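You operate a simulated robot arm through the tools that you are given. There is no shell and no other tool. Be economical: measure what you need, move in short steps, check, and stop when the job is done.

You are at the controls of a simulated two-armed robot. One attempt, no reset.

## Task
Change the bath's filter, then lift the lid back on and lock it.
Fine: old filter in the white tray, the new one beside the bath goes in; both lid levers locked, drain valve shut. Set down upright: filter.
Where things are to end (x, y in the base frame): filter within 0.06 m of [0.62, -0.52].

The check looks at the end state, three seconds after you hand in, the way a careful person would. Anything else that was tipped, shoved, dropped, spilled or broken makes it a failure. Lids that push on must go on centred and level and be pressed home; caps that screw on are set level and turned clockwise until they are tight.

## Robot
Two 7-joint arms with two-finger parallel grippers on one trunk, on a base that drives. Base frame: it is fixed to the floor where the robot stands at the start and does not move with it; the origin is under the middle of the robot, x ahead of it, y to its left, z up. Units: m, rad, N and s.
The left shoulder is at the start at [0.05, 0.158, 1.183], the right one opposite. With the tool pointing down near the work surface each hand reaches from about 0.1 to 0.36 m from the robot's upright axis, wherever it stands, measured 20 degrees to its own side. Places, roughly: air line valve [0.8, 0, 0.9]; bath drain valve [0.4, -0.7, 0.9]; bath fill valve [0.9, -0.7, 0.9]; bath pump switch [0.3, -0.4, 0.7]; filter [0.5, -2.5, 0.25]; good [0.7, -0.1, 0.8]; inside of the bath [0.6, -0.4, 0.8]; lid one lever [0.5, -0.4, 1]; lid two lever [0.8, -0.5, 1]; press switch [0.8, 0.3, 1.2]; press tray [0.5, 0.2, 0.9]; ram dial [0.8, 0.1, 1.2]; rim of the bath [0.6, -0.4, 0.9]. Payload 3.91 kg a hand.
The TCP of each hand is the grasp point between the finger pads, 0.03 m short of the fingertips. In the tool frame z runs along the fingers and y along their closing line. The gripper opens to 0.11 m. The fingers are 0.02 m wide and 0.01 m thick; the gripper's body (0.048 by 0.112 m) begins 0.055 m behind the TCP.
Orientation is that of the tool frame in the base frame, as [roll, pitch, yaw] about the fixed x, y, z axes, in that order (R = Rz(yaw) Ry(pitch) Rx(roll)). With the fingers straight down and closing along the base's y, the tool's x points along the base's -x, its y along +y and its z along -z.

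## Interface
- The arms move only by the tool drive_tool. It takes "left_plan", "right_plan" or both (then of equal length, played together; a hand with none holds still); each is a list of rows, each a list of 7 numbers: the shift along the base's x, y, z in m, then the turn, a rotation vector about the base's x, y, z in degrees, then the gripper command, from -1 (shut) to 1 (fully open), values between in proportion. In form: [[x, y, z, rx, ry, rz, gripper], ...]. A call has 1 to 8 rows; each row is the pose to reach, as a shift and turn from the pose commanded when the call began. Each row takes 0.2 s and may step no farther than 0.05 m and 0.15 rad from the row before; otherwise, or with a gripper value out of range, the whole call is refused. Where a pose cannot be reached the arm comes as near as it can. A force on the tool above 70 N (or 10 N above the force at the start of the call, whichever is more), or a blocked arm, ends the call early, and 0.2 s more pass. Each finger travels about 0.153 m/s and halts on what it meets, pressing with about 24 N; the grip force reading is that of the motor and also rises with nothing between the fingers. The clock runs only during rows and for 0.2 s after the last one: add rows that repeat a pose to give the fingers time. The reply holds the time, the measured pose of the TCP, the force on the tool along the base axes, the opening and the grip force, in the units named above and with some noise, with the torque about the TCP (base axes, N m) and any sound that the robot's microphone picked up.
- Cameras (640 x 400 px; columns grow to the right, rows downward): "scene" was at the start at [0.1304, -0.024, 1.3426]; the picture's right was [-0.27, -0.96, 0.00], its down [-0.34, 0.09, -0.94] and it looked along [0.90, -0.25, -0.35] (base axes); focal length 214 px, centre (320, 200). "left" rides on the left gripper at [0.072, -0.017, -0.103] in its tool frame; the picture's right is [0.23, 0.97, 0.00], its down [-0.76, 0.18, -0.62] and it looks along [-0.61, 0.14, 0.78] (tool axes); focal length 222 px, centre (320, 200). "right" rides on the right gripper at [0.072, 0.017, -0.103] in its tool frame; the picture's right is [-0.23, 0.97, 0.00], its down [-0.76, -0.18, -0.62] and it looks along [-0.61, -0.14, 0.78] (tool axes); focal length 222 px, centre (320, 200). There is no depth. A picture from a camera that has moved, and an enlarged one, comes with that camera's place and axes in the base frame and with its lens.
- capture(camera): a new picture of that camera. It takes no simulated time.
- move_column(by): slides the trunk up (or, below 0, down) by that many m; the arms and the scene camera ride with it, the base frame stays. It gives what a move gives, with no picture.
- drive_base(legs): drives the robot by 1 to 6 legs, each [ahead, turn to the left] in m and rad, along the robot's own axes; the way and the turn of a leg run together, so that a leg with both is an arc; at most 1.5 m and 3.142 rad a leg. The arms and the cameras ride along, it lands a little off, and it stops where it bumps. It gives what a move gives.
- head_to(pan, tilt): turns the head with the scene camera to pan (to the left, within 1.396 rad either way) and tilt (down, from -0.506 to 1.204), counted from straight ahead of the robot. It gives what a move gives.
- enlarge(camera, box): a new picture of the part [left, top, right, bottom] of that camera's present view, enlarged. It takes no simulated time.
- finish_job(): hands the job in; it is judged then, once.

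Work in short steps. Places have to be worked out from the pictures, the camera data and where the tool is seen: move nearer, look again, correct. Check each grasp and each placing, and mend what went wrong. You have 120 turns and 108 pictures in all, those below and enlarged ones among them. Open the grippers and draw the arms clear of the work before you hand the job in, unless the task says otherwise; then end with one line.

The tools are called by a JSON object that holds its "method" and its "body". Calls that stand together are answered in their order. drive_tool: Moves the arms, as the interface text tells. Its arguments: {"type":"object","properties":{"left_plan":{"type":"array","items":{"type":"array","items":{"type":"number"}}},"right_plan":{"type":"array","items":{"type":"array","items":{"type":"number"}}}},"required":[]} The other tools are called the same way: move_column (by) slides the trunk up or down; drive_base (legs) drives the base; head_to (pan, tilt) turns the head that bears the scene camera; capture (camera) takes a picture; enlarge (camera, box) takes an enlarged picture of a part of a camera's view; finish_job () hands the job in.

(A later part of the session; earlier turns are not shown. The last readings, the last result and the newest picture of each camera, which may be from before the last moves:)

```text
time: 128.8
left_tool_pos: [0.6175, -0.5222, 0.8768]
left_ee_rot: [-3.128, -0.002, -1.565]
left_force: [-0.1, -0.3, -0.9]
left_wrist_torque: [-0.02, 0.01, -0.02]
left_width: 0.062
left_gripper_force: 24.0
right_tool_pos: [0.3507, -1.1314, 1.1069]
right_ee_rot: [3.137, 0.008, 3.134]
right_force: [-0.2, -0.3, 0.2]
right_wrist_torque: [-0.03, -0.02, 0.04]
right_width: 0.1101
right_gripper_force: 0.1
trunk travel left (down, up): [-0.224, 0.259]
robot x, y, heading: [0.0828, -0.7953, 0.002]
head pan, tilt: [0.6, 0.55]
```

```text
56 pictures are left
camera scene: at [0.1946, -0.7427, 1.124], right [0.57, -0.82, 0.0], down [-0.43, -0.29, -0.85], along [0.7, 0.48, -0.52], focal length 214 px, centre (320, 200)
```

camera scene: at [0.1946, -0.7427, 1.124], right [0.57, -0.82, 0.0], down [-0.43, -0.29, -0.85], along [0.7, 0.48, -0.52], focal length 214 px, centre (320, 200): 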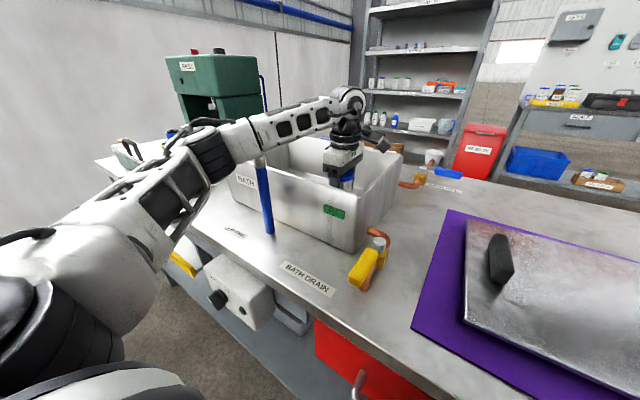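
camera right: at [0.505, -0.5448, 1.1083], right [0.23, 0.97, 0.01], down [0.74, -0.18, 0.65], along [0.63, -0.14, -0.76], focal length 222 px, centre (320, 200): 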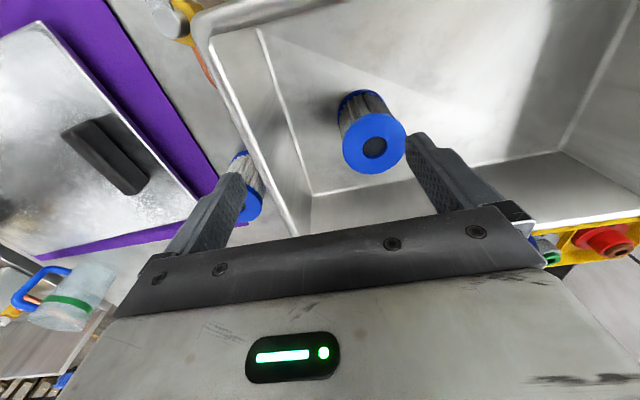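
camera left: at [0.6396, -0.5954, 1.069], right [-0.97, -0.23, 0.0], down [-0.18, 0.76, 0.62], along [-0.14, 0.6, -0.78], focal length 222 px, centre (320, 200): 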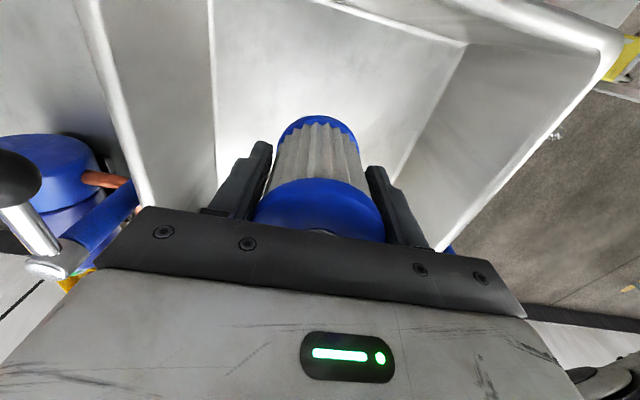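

The left forearm is grazing the top of the lid-one post, so I can't go lower from this stance. The filter is only about 7 mm above the floor and upright, so I release it here and rise.

{"method": "drive_tool", "body": {"left_plan": [[0, 0, 0, 0, 0, 0, 0], [0, 0, 0, 0, 0, 0, 1], [0, 0, 0, 0, 0, 0, 1], [0, 0, 0.04, 0, 0, 0, 1], [0, 0, 0.08, 0, 0, 0, 1], [0, 0, 0.12, 0, 0, 0, 1], [0, 0, 0.16, 0, 0, 0, 1]]}}

{"method": "capture", "body": {"camera": "left"}}

{"method": "capture", "body": {"camera": "scene"}}

```text
time: 130.4
left_tool_pos: [0.617, -0.5218, 1.0281]
left_ee_rot: [-3.14, -0.004, -1.567]
left_force: [0.2, 0.0, 0.1]
left_wrist_torque: [-0.01, -0.03, 0.01]
left_width: 0.1101
left_gripper_force: 0.1
right_tool_pos: [0.3525, -1.1299, 1.1057]
right_ee_rot: [3.14, 0.004, 3.132]
right_force: [-1.0, 0.8, 0.2]
right_wrist_torque: [0.04, 0.0, 0.02]
right_width: 0.1098
right_gripper_force: 0.0
trunk travel left (down, up): [-0.224, 0.259]
robot x, y, heading: [0.0858, -0.7923, 0.001]
head pan, tilt: [0.6, 0.55]
```

```text
55 pictures are left
camera left: at [0.635, -0.5952, 1.1311], right [-0.97, -0.23, 0.0], down [-0.18, 0.76, 0.62], along [-0.14, 0.6, -0.78], focal length 222 px, centre (320, 200)
```

left: 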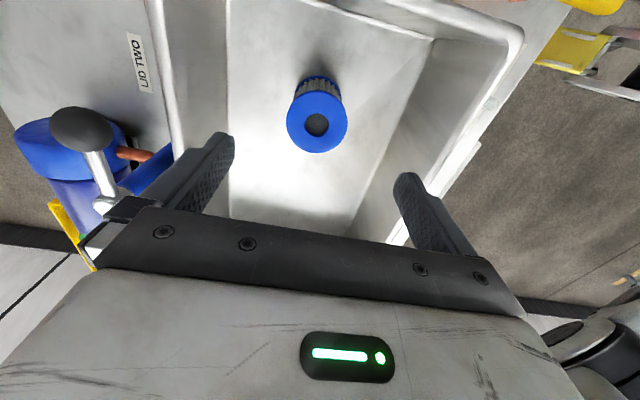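

```text
54 pictures are left
camera scene: at [0.1973, -0.7412, 1.1235], right [0.57, -0.82, 0.0], down [-0.43, -0.3, -0.85], along [0.7, 0.48, -0.52], focal length 214 px, centre (320, 200)
```

scene: 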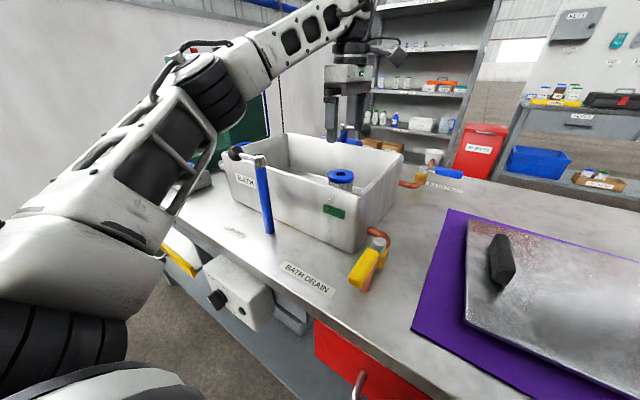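

The new filter stands upright at (0.620,−0.517). Next, the drain valve: pivot at about (0.488,−0.668,0.865), lever end near (0.40,−0.67). I bring the left hand, closed, above the +y side of the lever.

{"method": "drive_tool", "body": {"left_plan": [[-0.02, -0.01, 0.03, 0, 0, 0, 0.5], [-0.06, -0.03, 0.04, 0, 0, 0, 0], [-0.1, -0.05, 0.04, 0, 0, 0, -0.5], [-0.14, -0.07, 0.04, 0, 0, 0, -1], [-0.18, -0.09, 0.03, 0, 0, 0, -1], [-0.199, -0.108, 0.0, 0, 0, 0, -1], [-0.199, -0.108, -0.03, 0, 0, 0, -1], [-0.199, -0.108, -0.06, 0, 0, 0, -1]]}}

{"method": "capture", "body": {"camera": "left"}}

{"method": "head_to", "body": {"pan": 0.4, "tilt": 0.75}}

{"method": "capture", "body": {"camera": "scene"}}

```text
time: 132.2
left_tool_pos: [0.4212, -0.628, 0.9688]
left_ee_rot: [-3.138, -0.002, -1.565]
left_force: [-0.5, -0.4, -0.1]
left_wrist_torque: [-0.01, 0.04, 0.01]
left_width: 0.0002
left_gripper_force: 24.4
right_tool_pos: [0.3523, -1.1286, 1.1062]
right_ee_rot: [3.139, 0.003, 3.131]
right_force: [0.0, -0.3, -1.0]
right_wrist_torque: [0.0, 0.03, -0.02]
right_width: 0.1101
right_gripper_force: 0.1
trunk travel left (down, up): [-0.224, 0.259]
robot x, y, heading: [0.0821, -0.7931, 0.005]
head pan, tilt: [0.6, 0.55]
```

```text
53 pictures are left
camera left: at [0.4368, -0.7009, 1.0714], right [-0.97, -0.23, 0.0], down [-0.18, 0.76, 0.62], along [-0.14, 0.6, -0.78], focal length 222 px, centre (320, 200)
```

left: 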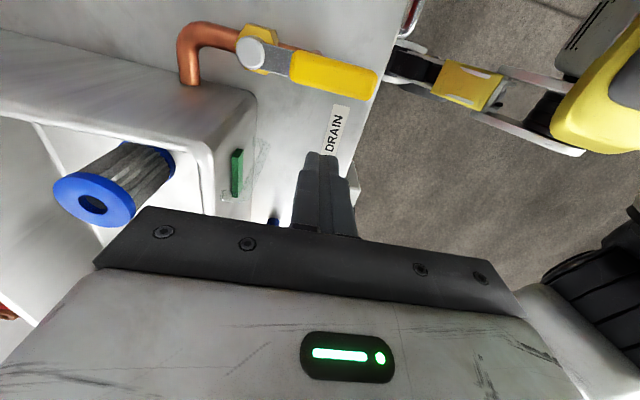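

```text
time: 132.9
left_tool_pos: [0.4198, -0.6275, 0.9677]
left_ee_rot: [-3.139, -0.004, -1.563]
left_force: [-0.2, 0.6, 0.6]
left_wrist_torque: [0.0, 0.0, 0.0]
left_width: 0.0
left_gripper_force: 24.3
right_tool_pos: [0.3531, -1.1279, 1.1076]
right_ee_rot: [3.14, 0.004, 3.134]
right_force: [-0.2, 0.2, 0.2]
right_wrist_torque: [-0.03, -0.03, 0.0]
right_width: 0.11
right_gripper_force: 0.1
trunk travel left (down, up): [-0.224, 0.259]
robot x, y, heading: [0.0825, -0.7935, 0.003]
head pan, tilt: [0.4, 0.75]
```

```text
52 pictures are left
camera scene: at [0.1997, -0.7593, 1.1062], right [0.39, -0.92, 0.0], down [-0.63, -0.27, -0.73], along [0.67, 0.29, -0.68], focal length 214 px, centre (320, 200)
```

scene: 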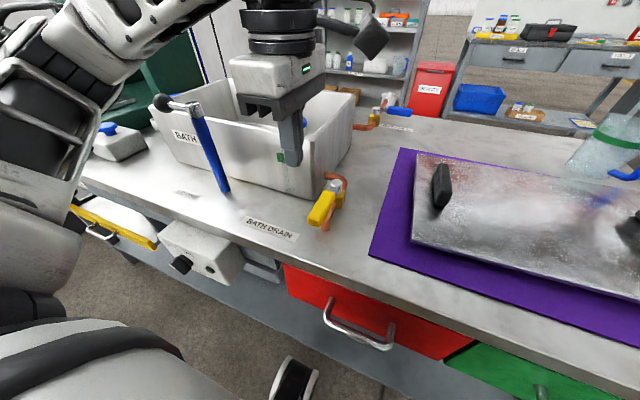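

Lever pivot (0.481,−0.671,0.865) and tip (0.389,−0.675). I lower the closed fingers beside the lever, then sweep along an arc about the pivot until the lever points to −y.

{"method": "drive_tool", "body": {"left_plan": [[-0.003, -0.002, -0.04, 0, 0, 0, -1], [-0.004, -0.004, -0.075, 0, 0, 0, -1], [-0.004, -0.006, -0.083, 0, 0, 0, -1], [-0.004, -0.006, -0.083, 0, 0, 0, -1]]}}

{"method": "drive_tool", "body": {"left_plan": [[0, -0.015, 0, 0, 0, 0, -1], [-0.004, -0.0325, 0, 0, 0, 0, -1], [-0.0025, -0.0505, 0, 0, 0, 0, -1], [0.0035, -0.0675, 0, 0, 0, 0, -1], [0.0135, -0.0825, 0, 0, 0, 0, -1], [0.027, -0.094, 0, 0, 0, 0, -1], [0.043, -0.102, 0, 0, 0, 0, -1], [0.043, -0.102, 0, 0, 0, 0, -1]]}}

{"method": "capture", "body": {"camera": "left"}}

{"method": "capture", "body": {"camera": "scene"}}

```text
time: 133.9
left_tool_pos: [0.4156, -0.6348, 0.8855]
left_ee_rot: [-3.139, -0.004, -1.565]
left_force: [0.2, 0.3, 0.6]
left_wrist_torque: [0.01, 0.0, 0.0]
left_width: 0.0
left_gripper_force: 24.0
right_tool_pos: [0.3527, -1.1293, 1.1057]
right_ee_rot: [3.14, 0.004, 3.134]
right_force: [-0.3, -0.5, 0.5]
right_wrist_torque: [0.02, 0.04, 0.01]
right_width: 0.1101
right_gripper_force: 0.1
trunk travel left (down, up): [-0.224, 0.259]
robot x, y, heading: [0.0847, -0.7931, 0.003]
head pan, tilt: [0.4, 0.75]
```

```text
time: 135.7
left_tool_pos: [0.4584, -0.737, 0.8855]
left_ee_rot: [-3.141, -0.003, -1.565]
left_force: [-0.6, -0.9, -0.6]
left_wrist_torque: [-0.03, 0.05, -0.01]
left_width: 0.0
left_gripper_force: 24.3
right_tool_pos: [0.3533, -1.1311, 1.1078]
right_ee_rot: [3.141, 0.004, 3.133]
right_force: [-0.1, -0.3, 0.0]
right_wrist_torque: [0.0, -0.03, 0.03]
right_width: 0.1102
right_gripper_force: 0.2
trunk travel left (down, up): [-0.224, 0.259]
robot x, y, heading: [0.083, -0.7935, 0.002]
head pan, tilt: [0.4, 0.75]
```

```text
51 pictures are left
camera left: at [0.4757, -0.8096, 0.9887], right [-0.97, -0.23, 0.0], down [-0.18, 0.76, 0.62], along [-0.14, 0.6, -0.78], focal length 222 px, centre (320, 200)
```

left: 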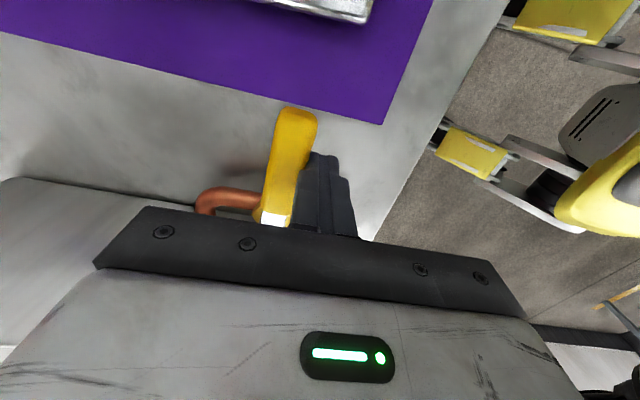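

```text
50 pictures are left
camera scene: at [0.1997, -0.7595, 1.1061], right [0.39, -0.92, 0.0], down [-0.63, -0.27, -0.73], along [0.67, 0.28, -0.68], focal length 214 px, centre (320, 200)
```

scene: 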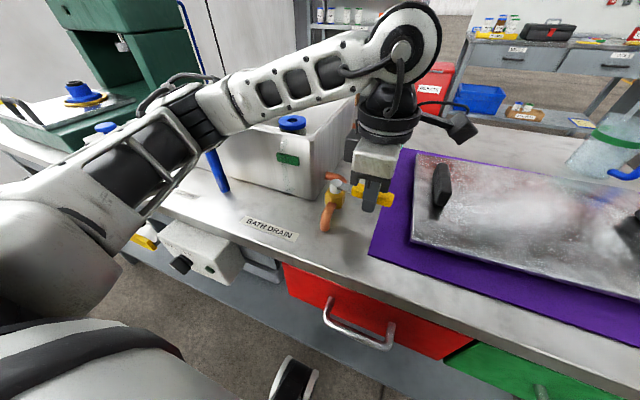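

The lever has turned to point to −y. I nudge a little farther to feel for the stop.

{"method": "drive_tool", "body": {"left_plan": [[0.005, 0, 0, 0, 0, 0, -1], [0.01, 0, 0, 0, 0, 0, -1], [0.01, 0, 0, 0, 0, 0, -1]]}}

{"method": "drive_tool", "body": {"left_plan": [[-0.02, 0, 0.01, 0, 0, 0, -1], [-0.02, 0, 0.05, 0, 0, 0, -1], [-0.02, 0.02, 0.09, 0, 0, 0, -1], [-0.02, 0.05, 0.13, 0, 0, 0, -1], [-0.02, 0.08, 0.16, 0, 0, 0, -1]]}}

{"method": "capture", "body": {"camera": "left"}}

```text
time: 136.5
left_tool_pos: [0.4652, -0.737, 0.8851]
left_ee_rot: [3.14, -0.002, -1.572]
left_force: [-24.7, -1.8, -3.3]
left_wrist_torque: [0.0, 0.4, 0.01]
left_width: 0.0
left_gripper_force: 24.1
right_tool_pos: [0.3522, -1.1304, 1.1063]
right_ee_rot: [3.14, 0.005, 3.132]
right_force: [0.5, 0.6, -0.8]
right_wrist_torque: [0.02, -0.02, 0.0]
right_width: 0.1101
right_gripper_force: 0.1
trunk travel left (down, up): [-0.224, 0.259]
robot x, y, heading: [0.0822, -0.794, 0.004]
head pan, tilt: [0.4, 0.75]
```

```text
time: 137.7
left_tool_pos: [0.448, -0.6561, 1.0449]
left_ee_rot: [-3.14, -0.004, -1.565]
left_force: [-0.3, 0.4, -0.1]
left_wrist_torque: [0.01, 0.0, 0.02]
left_width: 0.0001
left_gripper_force: 24.1
right_tool_pos: [0.3529, -1.1295, 1.1073]
right_ee_rot: [-3.141, 0.004, 3.132]
right_force: [-1.1, -0.2, -0.2]
right_wrist_torque: [0.0, -0.03, -0.03]
right_width: 0.1101
right_gripper_force: 0.0
trunk travel left (down, up): [-0.224, 0.259]
robot x, y, heading: [0.0829, -0.7916, 0.003]
head pan, tilt: [0.4, 0.75]
```

```text
49 pictures are left
camera left: at [0.4647, -0.7289, 1.1481], right [-0.97, -0.23, 0.0], down [-0.18, 0.76, 0.62], along [-0.14, 0.6, -0.78], focal length 222 px, centre (320, 200)
```

left: 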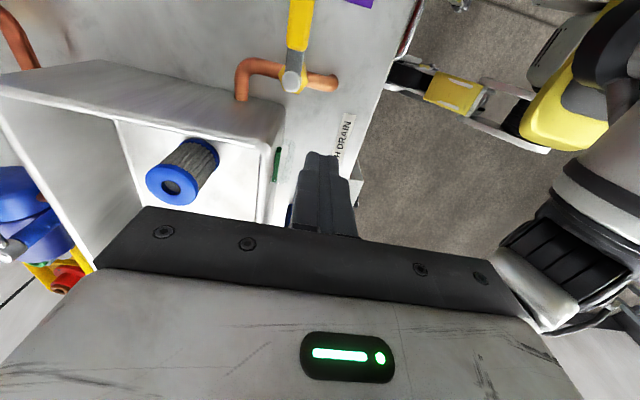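

The drain lever hit its stop (25 N) and stands across the pipe: shut. Now the lid: I look at it to find its handles exactly.

{"method": "head_to", "body": {"pan": -0.35, "tilt": 0.7}}

{"method": "capture", "body": {"camera": "scene"}}

{"method": "capture", "body": {"camera": "right"}}

```text
time: 138.8
left_tool_pos: [0.4474, -0.6562, 1.0437]
left_ee_rot: [-3.139, -0.004, -1.566]
left_force: [-0.3, 0.5, 0.3]
left_wrist_torque: [0.01, 0.0, 0.03]
left_width: 0.0
left_gripper_force: 23.4
right_tool_pos: [0.3532, -1.1296, 1.1064]
right_ee_rot: [3.14, 0.004, 3.132]
right_force: [0.5, 0.0, 0.3]
right_wrist_torque: [-0.02, 0.01, 0.01]
right_width: 0.1101
right_gripper_force: 0.1
trunk travel left (down, up): [-0.224, 0.259]
robot x, y, heading: [0.085, -0.7899, 0.003]
head pan, tilt: [-0.351, 0.7]
```

```text
48 pictures are left
camera scene: at [0.2032, -0.8207, 1.1104], right [-0.34, -0.94, 0.0], down [-0.61, 0.22, -0.76], along [0.72, -0.26, -0.64], focal length 214 px, centre (320, 200)
```

scene: 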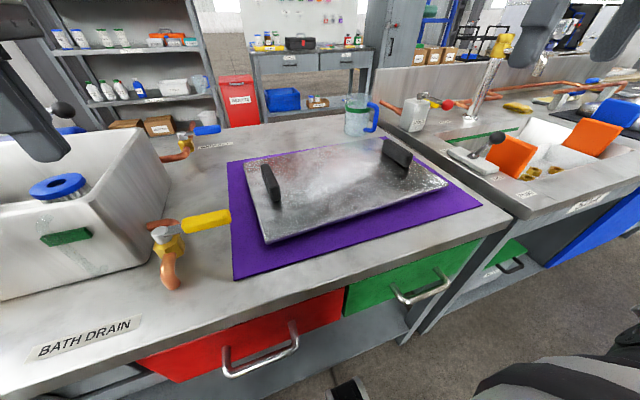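

```text
47 pictures are left
camera right: at [0.2803, -1.1113, 1.211], right [0.24, 0.97, 0.0], down [0.76, -0.18, 0.63], along [0.61, -0.15, -0.78], focal length 222 px, centre (320, 200)
```

right: 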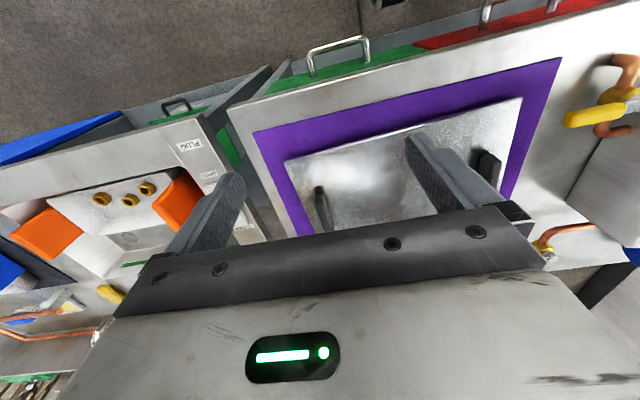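

The lid spans roughly x 0.46–0.77, y −1.23 to −0.81, with handles near (0.595,−0.848) and (0.61,−1.187). I bring both hands above the handles, open, yawing the left hand back.

{"method": "drive_tool", "body": {"left_plan": [[0, -0.02, 0.01, 0, 0, -8, 0], [0.01, -0.045, 0.01, 0, 0, -16, 1], [0.03, -0.075, 0.01, 0, 0, -24, 1], [0.05, -0.105, 0.01, 0, 0, -32, 1], [0.07, -0.135, 0.01, 0, 0, -40, 1], [0.09, -0.16, 0.01, 0, 0, -48, 1], [0.11, -0.18, 0.01, 0, 0, -56, 1], [0.13, -0.19, 0.0, 0, 0, -64, 1]], "right_plan": [[0.03, -0.01, 0, 0, 0, 0, 1], [0.06, -0.02, 0, 0, 0, 0, 1], [0.09, -0.03, 0, 0, 0, 0, 1], [0.12, -0.04, 0, 0, 0, 0, 1], [0.15, -0.05, 0, 0, 0, 0, 1], [0.18, -0.055, -0.01, 0, 0, 0, 1], [0.21, -0.055, -0.03, 0, 0, 0, 1], [0.24, -0.055, -0.05, 0, 0, 0, 1]]}}

{"method": "drive_tool", "body": {"left_plan": [[0.01, 0, 0, 0, 0, -8, 1], [0.018, 0, -0.02, 0, 0, -16, 1], [0.018, 0, -0.04, 0, 0, -24, 1], [0.018, 0, -0.05, 0, 0, -26, 1]], "right_plan": [[0.01, 0, -0.02, 0, 0, 0, 1], [0.015, 0, -0.04, 0, 0, 0, 1], [0.015, 0, -0.06, 0, 0, 0, 1], [0.015, 0, -0.06, 0, 0, 0, 1]]}}

{"method": "capture", "body": {"camera": "left"}}

{"method": "capture", "body": {"camera": "right"}}

```text
time: 140.6
left_tool_pos: [0.579, -0.8452, 1.0442]
left_ee_rot: [-3.14, -0.001, -2.682]
left_force: [0.6, 0.5, 0.2]
left_wrist_torque: [0.0, 0.04, 0.01]
left_width: 0.11
left_gripper_force: 0.1
right_tool_pos: [0.5918, -1.1842, 1.0524]
right_ee_rot: [3.141, 0.004, 3.13]
right_force: [0.0, 0.2, 0.6]
right_wrist_torque: [-0.03, -0.01, -0.01]
right_width: 0.1102
right_gripper_force: 0.0
right hand out of reach, approached as far as the arm can: row 8
trunk travel left (down, up): [-0.224, 0.259]
robot x, y, heading: [0.084, -0.7904, 0.002]
head pan, tilt: [-0.351, 0.7]
```

```text
time: 141.6
left_tool_pos: [0.5964, -0.8453, 0.9957]
left_ee_rot: [-3.138, -0.005, -3.137]
left_force: [0.1, -0.1, -0.9]
left_wrist_torque: [-0.01, -0.01, 0.01]
left_width: 0.1098
left_gripper_force: 0.0
left hand out of reach, approached as far as the arm can: row 1
right_tool_pos: [0.6056, -1.183, 0.9947]
right_ee_rot: [3.141, 0.004, 3.131]
right_force: [-0.5, 0.0, 0.6]
right_wrist_torque: [0.01, 0.02, -0.04]
right_width: 0.11
right_gripper_force: 0.0
trunk travel left (down, up): [-0.224, 0.259]
robot x, y, heading: [0.0846, -0.7898, -0.001]
head pan, tilt: [-0.351, 0.7]
```

```text
46 pictures are left
camera left: at [0.5244, -0.8636, 1.099], right [-0.23, 0.97, 0.0], down [0.76, 0.18, 0.62], along [0.6, 0.14, -0.78], focal length 222 px, centre (320, 200)
```

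left: 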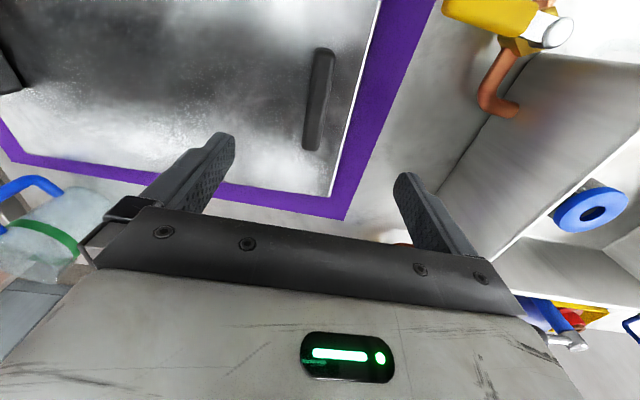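

```text
45 pictures are left
camera right: at [0.5328, -1.1639, 1.0986], right [0.24, 0.97, 0.0], down [0.76, -0.18, 0.63], along [0.61, -0.15, -0.78], focal length 222 px, centre (320, 200)
```

right: 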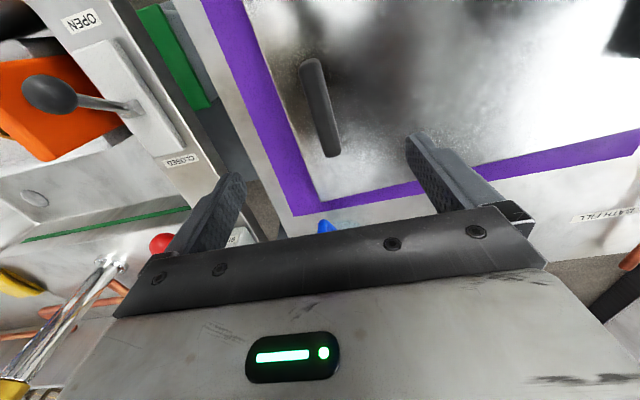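

Handle centres: left (0.593,−0.852), right (0.610,−1.181); the lid is yawed by about 3°. I line both hands up with that yaw and go down close to the handles.

{"method": "drive_tool", "body": {"left_plan": [[-0.003, -0.007, -0.04, 0, 0, 3, 1], [-0.003, -0.007, -0.08, 0, 0, 3, 1], [-0.003, -0.007, -0.115, 0, 0, 3, 1], [-0.003, -0.007, -0.131, 0, 0, 3, 1], [-0.003, -0.007, -0.131, 0, 0, 3, 1]], "right_plan": [[0.004, 0.002, -0.04, 0, 0, 3, 1], [0.004, 0.002, -0.08, 0, 0, 3, 1], [0.004, 0.002, -0.115, 0, 0, 3, 1], [0.004, 0.002, -0.131, 0, 0, 3, 1], [0.004, 0.002, -0.131, 0, 0, 3, 1]]}}

{"method": "capture", "body": {"camera": "scene"}}

{"method": "capture", "body": {"camera": "left"}}

{"method": "capture", "body": {"camera": "right"}}

```text
time: 142.8
left_tool_pos: [0.5939, -0.8543, 0.8648]
left_ee_rot: [-3.14, -0.003, -3.083]
left_force: [-0.1, 0.1, 0.0]
left_wrist_torque: [0.01, 0.02, -0.01]
left_width: 0.1098
left_gripper_force: 0.0
right_tool_pos: [0.6085, -1.1789, 0.8645]
right_ee_rot: [3.141, 0.002, -3.097]
right_force: [0.5, -0.1, -0.2]
right_wrist_torque: [0.03, -0.02, -0.01]
right_width: 0.1099
right_gripper_force: 0.1
trunk travel left (down, up): [-0.224, 0.259]
robot x, y, heading: [0.0834, -0.7929, 0.003]
head pan, tilt: [-0.351, 0.7]
```

```text
44 pictures are left
camera scene: at [0.2032, -0.8208, 1.1104], right [-0.34, -0.94, 0.0], down [-0.61, 0.22, -0.76], along [0.72, -0.26, -0.64], focal length 214 px, centre (320, 200)
```

scene: 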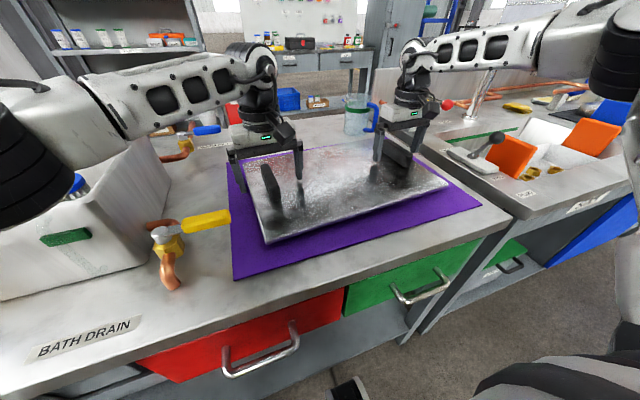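

```text
43 pictures are left
camera left: at [0.5216, -0.8766, 0.9687], right [-0.28, 0.96, 0.0], down [0.75, 0.22, 0.62], along [0.6, 0.17, -0.78], focal length 222 px, centre (320, 200)
```

left: 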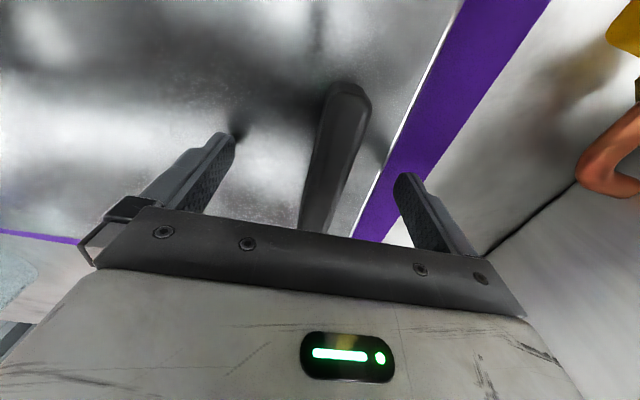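

```text
42 pictures are left
camera right: at [0.5346, -1.1653, 0.9691], right [0.18, 0.98, 0.0], down [0.77, -0.15, 0.63], along [0.61, -0.11, -0.78], focal length 222 px, centre (320, 200)
```

right: 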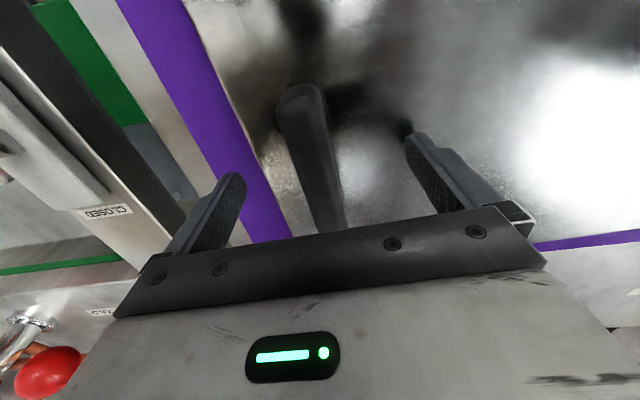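

Both handles sit between the fingers with the tips about 1 cm above the lid. I lower 5 mm more and close both hands.

{"method": "drive_tool", "body": {"left_plan": [[0, 0, -0.003, 0, 0, 0, 1], [0, 0, -0.005, 0, 0, 0, 1], [0, 0, -0.005, 0, 0, 0, 0.3], [0, 0, -0.005, 0, 0, 0, -0.4], [0, 0, -0.005, 0, 0, 0, -1], [0, 0, -0.005, 0, 0, 0, -1], [0, 0, -0.005, 0, 0, 0, -1]], "right_plan": [[0, 0, -0.003, 0, 0, 0, 1], [0, 0, -0.005, 0, 0, 0, 1], [0, 0, -0.005, 0, 0, 0, 0.3], [0, 0, -0.005, 0, 0, 0, -0.4], [0, 0, -0.005, 0, 0, 0, -1], [0, 0, -0.005, 0, 0, 0, -1], [0, 0, -0.005, 0, 0, 0, -1]]}}

{"method": "capture", "body": {"camera": "left"}}

{"method": "enlarge", "body": {"camera": "scene", "box": [220, 90, 480, 260]}}

```text
time: 144.4
left_tool_pos: [0.5933, -0.8515, 0.8608]
left_ee_rot: [3.14, -0.003, -3.081]
left_force: [-1.8, 20.8, -0.1]
left_wrist_torque: [-0.12, 0.43, -0.57]
left_width: 0.0221
left_gripper_force: 23.9
right_tool_pos: [0.6089, -1.1815, 0.8597]
right_ee_rot: [-3.141, 0.004, -3.098]
right_force: [0.6, -14.0, -0.2]
right_wrist_torque: [0.14, -0.48, 0.63]
right_width: 0.0221
right_gripper_force: 24.3
trunk travel left (down, up): [-0.224, 0.259]
robot x, y, heading: [0.0822, -0.7935, 0.003]
head pan, tilt: [-0.351, 0.7]
```

```text
41 pictures are left
camera left: at [0.5226, -0.8743, 0.9634], right [-0.29, 0.96, 0.0], down [0.75, 0.22, 0.62], along [0.59, 0.18, -0.78], focal length 222 px, centre (320, 200)
```

left: 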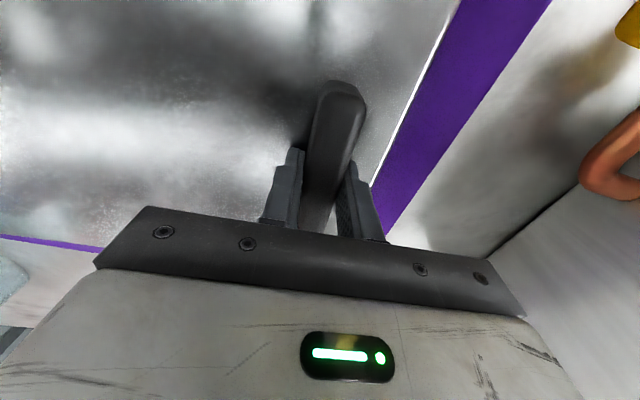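

```text
2.35 times, centred on (350, 175) of scene
camera zoom: at [0.2031, -0.8203, 1.1104], right [-0.34, -0.94, 0.0], down [-0.61, 0.22, -0.77], along [0.72, -0.26, -0.64], focal length 505 px, centre (249, 259)
```

zoom: 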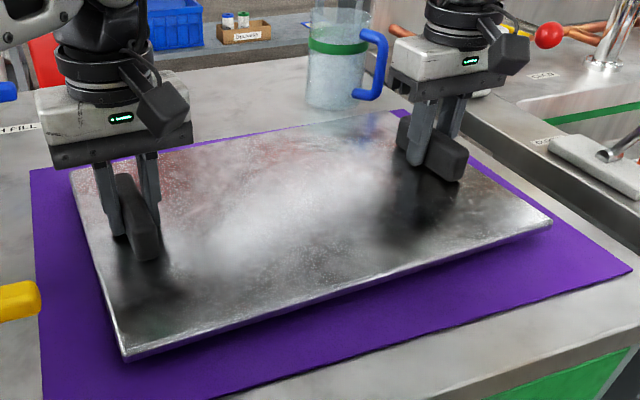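

Both hands grip the handles (width 0.022). I relieve the side load slightly and lift together, slowly.

{"method": "drive_tool", "body": {"left_plan": [[0, 0.002, 0.005, 0, 0, 0, -1], [0, 0.002, 0.015, 0, 0, 0, -1], [0, 0.002, 0.03, 0, 0, 0, -1], [0, 0.002, 0.045, 0, 0, 0, -1], [0, 0.002, 0.06, 0, 0, 0, -1], [0, 0.002, 0.06, 0, 0, 0, -1]], "right_plan": [[0, -0.002, 0.005, 0, 0, 0, -1], [0, -0.002, 0.015, 0, 0, 0, -1], [0, -0.002, 0.03, 0, 0, 0, -1], [0, -0.002, 0.045, 0, 0, 0, -1], [0, -0.002, 0.06, 0, 0, 0, -1], [0, -0.002, 0.06, 0, 0, 0, -1]]}}

{"method": "capture", "body": {"camera": "scene"}}

```text
time: 145.8
left_tool_pos: [0.5937, -0.8519, 0.9197]
left_ee_rot: [-3.136, -0.003, -3.085]
left_force: [2.1, -0.8, -7.6]
left_wrist_torque: [0.65, -0.13, -0.23]
left_width: 0.0219
left_gripper_force: 23.9
right_tool_pos: [0.6108, -1.1811, 0.918]
right_ee_rot: [3.137, 0.001, -3.095]
right_force: [-2.0, 0.7, -1.4]
right_wrist_torque: [0.25, 0.14, 0.63]
right_width: 0.022
right_gripper_force: 24.0
trunk travel left (down, up): [-0.224, 0.259]
robot x, y, heading: [0.0824, -0.7921, 0.002]
head pan, tilt: [-0.351, 0.7]
```

```text
39 pictures are left
camera scene: at [0.2037, -0.8211, 1.1102], right [-0.34, -0.94, 0.0], down [-0.61, 0.22, -0.76], along [0.72, -0.26, -0.64], focal length 214 px, centre (320, 200)
```

scene: 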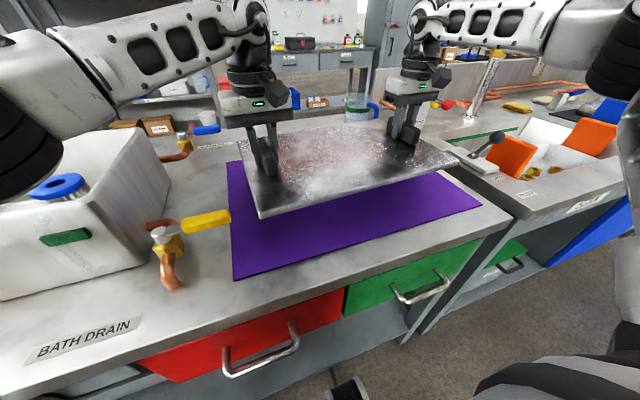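

The lid lifts level and is light (about 9 N). I raise it and draw it in to clear the levers, then back well away from the bench.

{"method": "drive_tool", "body": {"left_plan": [[0, 0, 0.03, 0, 0, 0, -1], [-0.015, 0, 0.06, 0, 0, 0, -1], [-0.03, 0, 0.09, 0, 0, 0, -1], [-0.05, 0, 0.12, 0, 0, 0, -1], [-0.07, 0, 0.15, 0, 0, 0, -1], [-0.08, 0, 0.17, 0, 0, 0, -1], [-0.08, 0, 0.17, 0, 0, 0, -1]], "right_plan": [[0, 0, 0.03, 0, 0, 0, -1], [-0.015, 0, 0.06, 0, 0, 0, -1], [-0.03, 0, 0.09, 0, 0, 0, -1], [-0.05, 0, 0.12, 0, 0, 0, -1], [-0.07, 0, 0.15, 0, 0, 0, -1], [-0.08, 0, 0.17, 0, 0, 0, -1], [-0.08, 0, 0.17, 0, 0, 0, -1]]}}

{"method": "drive_base", "body": {"legs": [[-0.45, 0]]}}

{"method": "capture", "body": {"camera": "scene"}}

```text
time: 147.4
left_tool_pos: [0.5126, -0.8516, 1.0884]
left_ee_rot: [-3.139, -0.004, -3.083]
left_force: [2.4, 3.6, -4.4]
left_wrist_torque: [-0.08, 0.09, -0.14]
left_width: 0.0219
left_gripper_force: 24.1
right_tool_pos: [0.5301, -1.1808, 1.0884]
right_ee_rot: [3.139, 0.002, -3.097]
right_force: [-0.5, -3.6, -4.9]
right_wrist_torque: [-0.25, -0.17, 0.55]
right_width: 0.022
right_gripper_force: 24.1
trunk travel left (down, up): [-0.224, 0.259]
robot x, y, heading: [0.0856, -0.7899, 0.002]
head pan, tilt: [-0.351, 0.7]
```

```text
time: 150.1
left_tool_pos: [0.0698, -0.8513, 1.0887]
left_ee_rot: [-3.14, -0.003, -3.08]
left_force: [-0.7, 13.7, -3.3]
left_wrist_torque: [0.01, -0.23, -0.25]
left_width: 0.0221
left_gripper_force: 23.4
right_tool_pos: [0.0882, -1.1821, 1.0883]
right_ee_rot: [3.139, 0.002, -3.097]
right_force: [0.1, -12.5, -5.5]
right_wrist_torque: [-0.4, 0.22, 0.49]
right_width: 0.0221
right_gripper_force: 24.0
trunk travel left (down, up): [-0.224, 0.259]
robot x, y, heading: [-0.3617, -0.7948, 0.0]
head pan, tilt: [-0.351, 0.7]
```

```text
38 pictures are left
camera scene: at [-0.2398, -0.8216, 1.1103], right [-0.34, -0.94, 0.0], down [-0.61, 0.22, -0.76], along [0.72, -0.26, -0.64], focal length 214 px, centre (320, 200)
```

scene: 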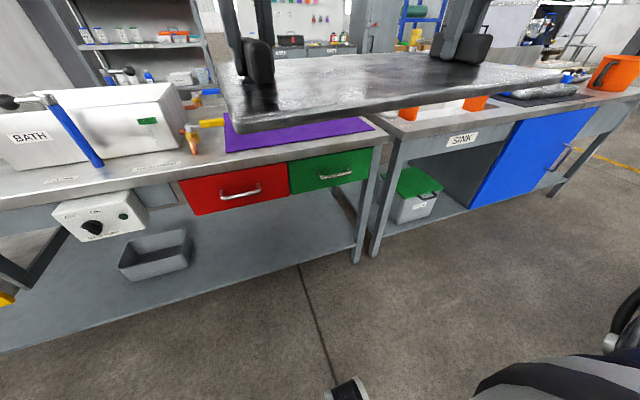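

The lid hangs level, clear of the bench. I turn left, go 0.58 m along the bench, and turn back to face it.

{"method": "drive_base", "body": {"legs": [[0, 1.571], [0.58, 0], [0, -1.571]]}}

{"method": "head_to", "body": {"pan": -0.2, "tilt": 0.5}}

{"method": "capture", "body": {"camera": "scene"}}

```text
time: 161.1
left_tool_pos: [0.0684, -0.2664, 1.0887]
left_ee_rot: [-3.139, -0.004, -3.073]
left_force: [0.5, 1.7, -3.7]
left_wrist_torque: [-0.04, 0.05, -0.32]
left_width: 0.022
left_gripper_force: 24.1
right_tool_pos: [0.0886, -0.5946, 1.0874]
right_ee_rot: [3.14, 0.002, -3.088]
right_force: [0.1, -1.0, -5.3]
right_wrist_torque: [-0.2, -0.06, 0.48]
right_width: 0.0221
right_gripper_force: 24.4
trunk travel left (down, up): [-0.224, 0.259]
robot x, y, heading: [-0.3625, -0.2107, 0.009]
head pan, tilt: [-0.351, 0.7]
```

```text
time: 161.8
left_tool_pos: [0.0674, -0.267, 1.0877]
left_ee_rot: [-3.14, -0.005, -3.072]
left_force: [1.0, -0.1, -4.1]
left_wrist_torque: [-0.01, 0.31, -0.26]
left_width: 0.0219
left_gripper_force: 23.6
right_tool_pos: [0.0885, -0.5955, 1.0881]
right_ee_rot: [3.14, 0.002, -3.089]
right_force: [-0.8, -0.7, -5.5]
right_wrist_torque: [-0.19, -0.32, 0.61]
right_width: 0.0219
right_gripper_force: 24.0
trunk travel left (down, up): [-0.224, 0.259]
robot x, y, heading: [-0.3602, -0.2136, 0.012]
head pan, tilt: [-0.201, 0.499]
```

```text
37 pictures are left
camera scene: at [-0.2329, -0.2279, 1.1279], right [-0.19, -0.98, 0.0], down [-0.47, 0.09, -0.88], along [0.86, -0.17, -0.48], focal length 214 px, centre (320, 200)
```

scene: 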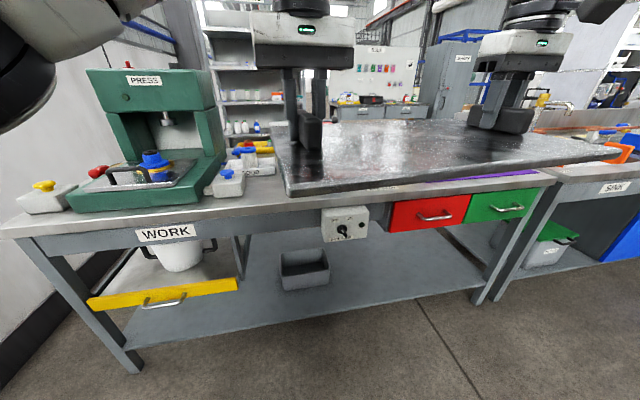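

The bath's centre computes to (0.62,−0.43). The lever posts are at (0.456,−0.424) and (0.797,−0.428), with lever tops at z≈0.99, below the lid's bottom at ≈1.03. I drive up to the bench with the lid.

{"method": "drive_base", "body": {"legs": [[0.435, -0.012]]}}

{"method": "head_to", "body": {"pan": -0.35, "tilt": 0.6}}

{"method": "capture", "body": {"camera": "scene"}}

```text
time: 164.4
left_tool_pos: [0.4905, -0.2747, 1.0875]
left_ee_rot: [-3.138, -0.003, -3.093]
left_force: [0.9, 0.3, -3.3]
left_wrist_torque: [0.03, -0.11, -0.25]
left_width: 0.022
left_gripper_force: 24.3
right_tool_pos: [0.5049, -0.6061, 1.0881]
right_ee_rot: [3.139, 0.002, -3.108]
right_force: [-0.7, 0.0, -5.8]
right_wrist_torque: [-0.27, 0.11, 0.46]
right_width: 0.0222
right_gripper_force: 24.2
trunk travel left (down, up): [-0.224, 0.259]
robot x, y, heading: [0.0625, -0.2115, -0.011]
head pan, tilt: [-0.201, 0.499]
```

```text
time: 165.1
left_tool_pos: [0.4908, -0.2756, 1.0886]
left_ee_rot: [3.141, -0.003, -3.094]
left_force: [1.2, 0.4, -3.6]
left_wrist_torque: [-0.01, 0.28, -0.28]
left_width: 0.0222
left_gripper_force: 23.7
right_tool_pos: [0.5051, -0.6047, 1.0869]
right_ee_rot: [3.141, 0.002, -3.105]
right_force: [-0.6, 0.0, -6.3]
right_wrist_torque: [-0.21, -0.34, 0.61]
right_width: 0.0219
right_gripper_force: 23.7
trunk travel left (down, up): [-0.224, 0.259]
robot x, y, heading: [0.0572, -0.2108, -0.011]
head pan, tilt: [-0.351, 0.6]
```

```text
36 pictures are left
camera scene: at [0.1848, -0.2423, 1.1189], right [-0.35, -0.94, 0.0], down [-0.53, 0.2, -0.82], along [0.77, -0.29, -0.57], focal length 214 px, centre (320, 200)
```

scene: 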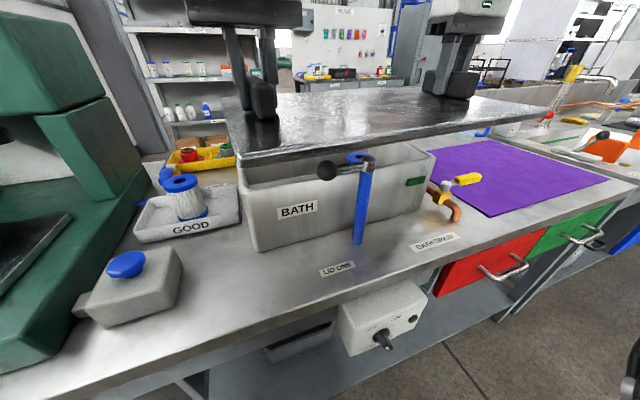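

The lid is nearly over the bath. To gain reach at this height I raise the trunk 0.08 m and push up to the bench.

{"method": "move_column", "body": {"by": 0.08}}

{"method": "drive_base", "body": {"legs": [[0.03, 0.011]]}}

{"method": "drive_tool", "body": {"left_plan": [[0.02, 0, -0.02, 0, 0, -0.5, -1], [0.04, 0, -0.04, 0, 0, -1, -1], [0.06, 0, -0.06, 0, 0, -1.5, -1], [0.075, 0, -0.08, 0, 0, -2, -1], [0.09, 0, -0.1, 0, 0, -2, -1], [0.1, 0, -0.105, 0, 0, -2, -1], [0.1, 0, -0.105, 0, 0, -2, -1]], "right_plan": [[0.018, 0, -0.02, 0, 0, -0.5, -1], [0.036, 0, -0.04, 0, 0, -1, -1], [0.054, 0, -0.06, 0, 0, -1.5, -1], [0.066, 0, -0.08, 0, 0, -2, -1], [0.08, 0, -0.1, 0, 0, -2, -1], [0.09, 0, -0.105, 0, 0, -2, -1], [0.09, 0, -0.105, 0, 0, -2, -1]]}}

```text
time: 166.3
left_tool_pos: [0.4909, -0.2751, 1.1666]
left_ee_rot: [3.14, -0.002, -3.092]
left_force: [0.4, -0.3, -4.9]
left_wrist_torque: [0.09, 0.01, -0.31]
left_width: 0.0218
left_gripper_force: 24.0
right_tool_pos: [0.5049, -0.6063, 1.1674]
right_ee_rot: [3.138, 0.001, -3.108]
right_force: [-0.7, -1.4, -5.2]
right_wrist_torque: [-0.17, 0.03, 0.48]
right_width: 0.0222
right_gripper_force: 24.0
trunk travel left (down, up): [-0.304, 0.179]
robot x, y, heading: [0.0606, -0.2113, -0.011]
head pan, tilt: [-0.351, 0.6]
```

```text
time: 167.2
left_tool_pos: [0.5138, -0.2713, 1.1671]
left_ee_rot: [3.14, -0.005, -3.084]
left_force: [1.1, -0.1, -4.3]
left_wrist_torque: [-0.1, 0.27, -0.15]
left_width: 0.022
left_gripper_force: 23.8
right_tool_pos: [0.5307, -0.6006, 1.1653]
right_ee_rot: [3.139, -0.002, -3.097]
right_force: [-0.7, -0.8, -4.9]
right_wrist_torque: [-0.14, -0.32, 0.42]
right_width: 0.0221
right_gripper_force: 24.0
trunk travel left (down, up): [-0.304, 0.179]
robot x, y, heading: [0.0846, -0.2068, 0.002]
head pan, tilt: [-0.351, 0.6]
stopped in leg 1: the robot was blocked; the commanded pose is now the measured one
```

```text
time: 168.8
left_tool_pos: [0.6118, -0.2681, 1.0617]
left_ee_rot: [-3.138, -0.006, -3.121]
left_force: [4.5, -9.9, -4.2]
left_wrist_torque: [0.07, 0.12, 0.65]
left_width: 0.0219
left_gripper_force: 23.7
left hand out of reach, approached as far as the arm can: row 6, 7
right_tool_pos: [0.621, -0.5987, 1.0603]
right_ee_rot: [3.141, -0.002, -3.13]
right_force: [-3.5, 10.4, -5.0]
right_wrist_torque: [-0.18, -0.13, 0.66]
right_width: 0.0224
right_gripper_force: 23.9
trunk travel left (down, up): [-0.304, 0.179]
robot x, y, heading: [0.0814, -0.2109, 0.002]
head pan, tilt: [-0.351, 0.6]
```

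Hands' midpoint is (0.617,−0.434), nearly over the bath. I look before going down.

{"method": "head_to", "body": {"pan": -0.5, "tilt": 0.5}}

{"method": "capture", "body": {"camera": "scene"}}

{"method": "capture", "body": {"camera": "left"}}

{"method": "capture", "body": {"camera": "right"}}

```text
time: 169.5
left_tool_pos: [0.6135, -0.2687, 1.0623]
left_ee_rot: [-3.14, -0.007, -3.121]
left_force: [4.3, -16.6, -3.7]
left_wrist_torque: [0.02, -0.32, 0.55]
left_width: 0.0219
left_gripper_force: 24.4
right_tool_pos: [0.6215, -0.5981, 1.0605]
right_ee_rot: [3.14, 0.0, -3.131]
right_force: [-4.9, 16.6, -5.5]
right_wrist_torque: [-0.21, 0.33, 0.55]
right_width: 0.0224
right_gripper_force: 24.3
trunk travel left (down, up): [-0.304, 0.179]
robot x, y, heading: [0.0829, -0.213, 0.001]
head pan, tilt: [-0.499, 0.499]
```

```text
35 pictures are left
camera scene: at [0.2043, -0.2549, 1.2079], right [-0.48, -0.88, 0.0], down [-0.42, 0.23, -0.88], along [0.77, -0.42, -0.48], focal length 214 px, centre (320, 200)
```

scene: 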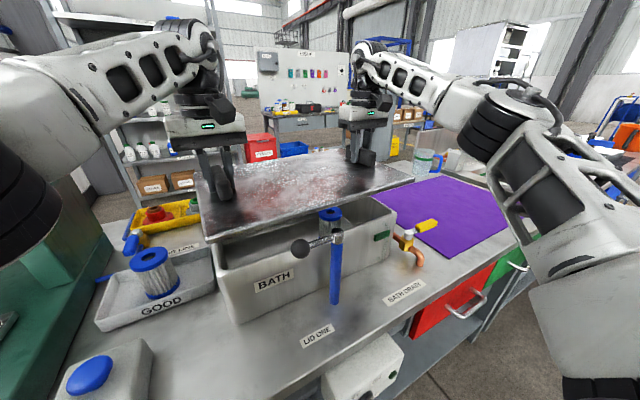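

```text
34 pictures are left
camera left: at [0.5405, -0.2882, 1.1646], right [-0.25, 0.97, 0.0], down [0.76, 0.19, 0.62], along [0.6, 0.15, -0.79], focal length 222 px, centre (320, 200)
```

left: 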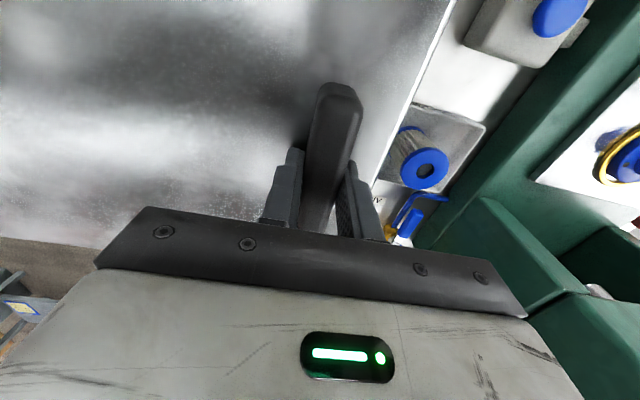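

```text
33 pictures are left
camera right: at [0.5485, -0.5819, 1.1652], right [0.22, 0.98, 0.0], down [0.76, -0.17, 0.62], along [0.61, -0.13, -0.78], focal length 222 px, centre (320, 200)
```

right: 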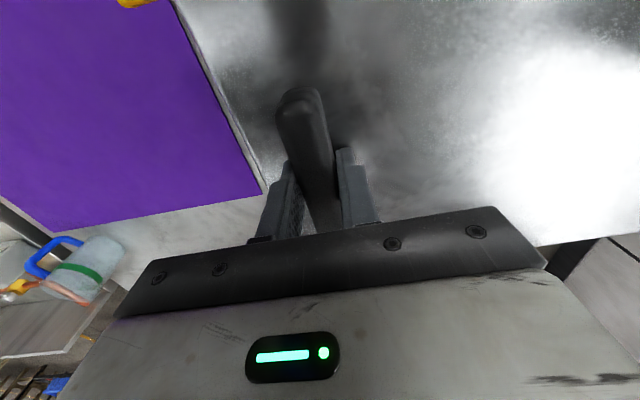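

The lid is level; its centre is ~(0.62,−0.437) against the bath's (0.62,−0.432). I make a small correction and descend to just above the rim.

{"method": "drive_tool", "body": {"left_plan": [[0.002, 0.001, -0.012, 0, 0, -0.3, -1], [0.004, 0.0015, -0.024, 0, 0, -0.6, -1], [0.006, 0.0025, -0.036, 0, 0, -0.8, -1], [0.006, 0.0025, -0.045, 0, 0, -0.8, -1], [0.006, 0.0025, -0.045, 0, 0, -0.8, -1]], "right_plan": [[0.0, 0.002, -0.012, 0, 0, -0.3, -1], [0.001, 0.004, -0.024, 0, 0, -0.6, -1], [0.001, 0.0055, -0.036, 0, 0, -0.8, -1], [0.001, 0.0055, -0.045, 0, 0, -0.8, -1], [0.001, 0.0055, -0.045, 0, 0, -0.8, -1]]}}

{"method": "capture", "body": {"camera": "scene"}}

```text
time: 170.7
left_tool_pos: [0.6169, -0.2654, 1.0165]
left_ee_rot: [3.141, -0.005, -3.131]
left_force: [3.3, -13.3, -3.2]
left_wrist_torque: [-0.13, -0.38, 0.56]
left_width: 0.0216
left_gripper_force: 23.6
right_tool_pos: [0.6216, -0.5951, 1.0159]
right_ee_rot: [3.139, 0.0, 3.138]
right_force: [-2.5, 13.1, -5.2]
right_wrist_torque: [-0.34, 0.37, 0.42]
right_width: 0.0226
right_gripper_force: 23.4
trunk travel left (down, up): [-0.304, 0.179]
robot x, y, heading: [0.0782, -0.211, -0.001]
head pan, tilt: [-0.499, 0.499]
```

```text
32 pictures are left
camera scene: at [0.2043, -0.2549, 1.208], right [-0.48, -0.88, 0.0], down [-0.42, 0.23, -0.88], along [0.77, -0.42, -0.48], focal length 214 px, centre (320, 200)
```

scene: 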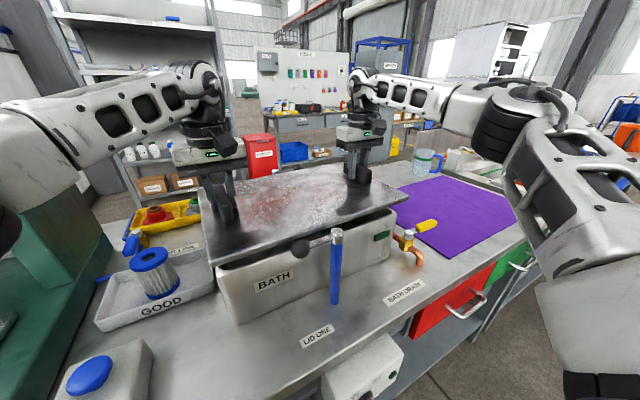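

I zoom in on the gap between lid and bath.

{"method": "enlarge", "body": {"camera": "scene", "box": [190, 150, 430, 330]}}

```text
2.22 times, centred on (310, 240) of scene
camera zoom: at [0.2043, -0.2549, 1.208], right [-0.48, -0.88, 0.0], down [-0.42, 0.23, -0.88], along [0.77, -0.42, -0.48], focal length 477 px, centre (342, 111)
```

zoom: 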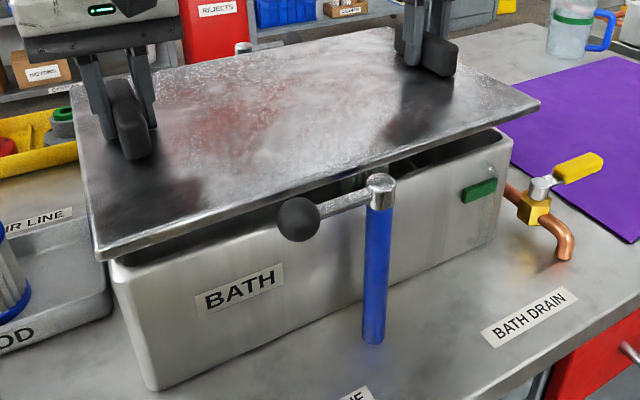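

Comparing lid and bath corners in the same view, I shift the lid about 6 mm toward −x and +y, then lower gently until contact (expected near z≈0.996).

{"method": "drive_tool", "body": {"left_plan": [[-0.003, 0.0025, -0.002, 0, 0, 0, -1], [-0.006, 0.005, -0.006, 0, 0, 0, -1], [-0.006, 0.005, -0.01, 0, 0, 0, -1], [-0.006, 0.005, -0.014, 0, 0, 0, -1], [-0.006, 0.005, -0.017, 0, 0, 0, -1], [-0.006, 0.005, -0.017, 0, 0, 0, -1]], "right_plan": [[-0.003, 0.0035, -0.002, 0, 0, 0, -1], [-0.006, 0.007, -0.006, 0, 0, 0, -1], [-0.006, 0.007, -0.01, 0, 0, 0, -1], [-0.006, 0.007, -0.014, 0, 0, 0, -1], [-0.006, 0.007, -0.017, 0, 0, 0, -1], [-0.006, 0.007, -0.017, 0, 0, 0, -1]]}}

{"method": "enlarge", "body": {"camera": "scene", "box": [190, 150, 430, 330]}}

```text
time: 172.1
left_tool_pos: [0.6116, -0.259, 0.9987]
left_ee_rot: [3.139, -0.005, -3.129]
left_force: [1.5, 3.7, -1.0]
left_wrist_torque: [-0.74, 0.14, 0.34]
left_width: 0.022
left_gripper_force: 23.9
right_tool_pos: [0.6164, -0.5887, 1.0002]
right_ee_rot: [-3.14, -0.003, 3.134]
right_force: [-1.8, -5.6, -7.4]
right_wrist_torque: [-0.51, -0.21, 0.37]
right_width: 0.0227
right_gripper_force: 24.1
trunk travel left (down, up): [-0.304, 0.179]
robot x, y, heading: [0.0839, -0.2086, 0.002]
head pan, tilt: [-0.499, 0.499]
```

```text
2.22 times, centred on (310, 240) of scene
camera zoom: at [0.2043, -0.2549, 1.208], right [-0.48, -0.88, 0.0], down [-0.42, 0.23, -0.88], along [0.77, -0.42, -0.48], focal length 477 px, centre (342, 111)
```

zoom: 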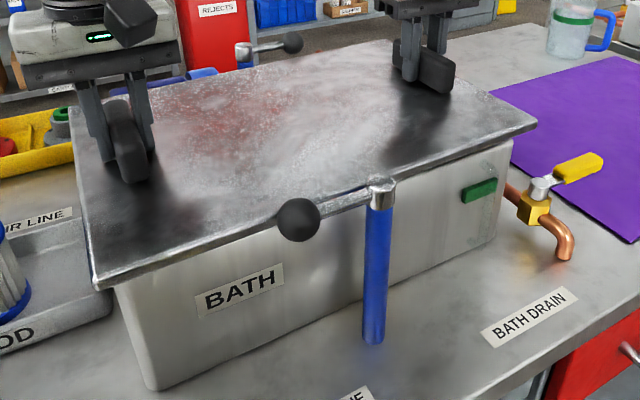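

Overhang now looks about even all round. I continue down in 2 mm steps to feel contact.

{"method": "drive_tool", "body": {"left_plan": [[0, 0.002, -0.002, 0, 0, 0, -1], [0, 0.002, -0.004, 0, 0, 0, -1], [0, 0.002, -0.006, 0, 0, 0, -1], [0, 0.002, -0.006, 0, 0, 0, -1]], "right_plan": [[0, 0.002, -0.002, 0, 0, 0, -1], [0, 0.002, -0.004, 0, 0, 0, -1], [0, 0.002, -0.006, 0, 0, 0, -1], [0, 0.002, -0.006, 0, 0, 0, -1]]}}

```text
time: 173.1
left_tool_pos: [0.6111, -0.2566, 0.9924]
left_ee_rot: [3.141, -0.006, -3.129]
left_force: [1.6, 13.0, -0.8]
left_wrist_torque: [-0.61, 0.05, 0.29]
left_width: 0.022
left_gripper_force: 24.1
right_tool_pos: [0.6166, -0.5879, 0.9936]
right_ee_rot: [-3.14, -0.002, 3.136]
right_force: [-2.1, -13.2, -8.2]
right_wrist_torque: [-0.55, -0.03, 0.4]
right_width: 0.0226
right_gripper_force: 24.3
trunk travel left (down, up): [-0.304, 0.179]
robot x, y, heading: [0.0832, -0.2115, 0.001]
head pan, tilt: [-0.499, 0.499]
```

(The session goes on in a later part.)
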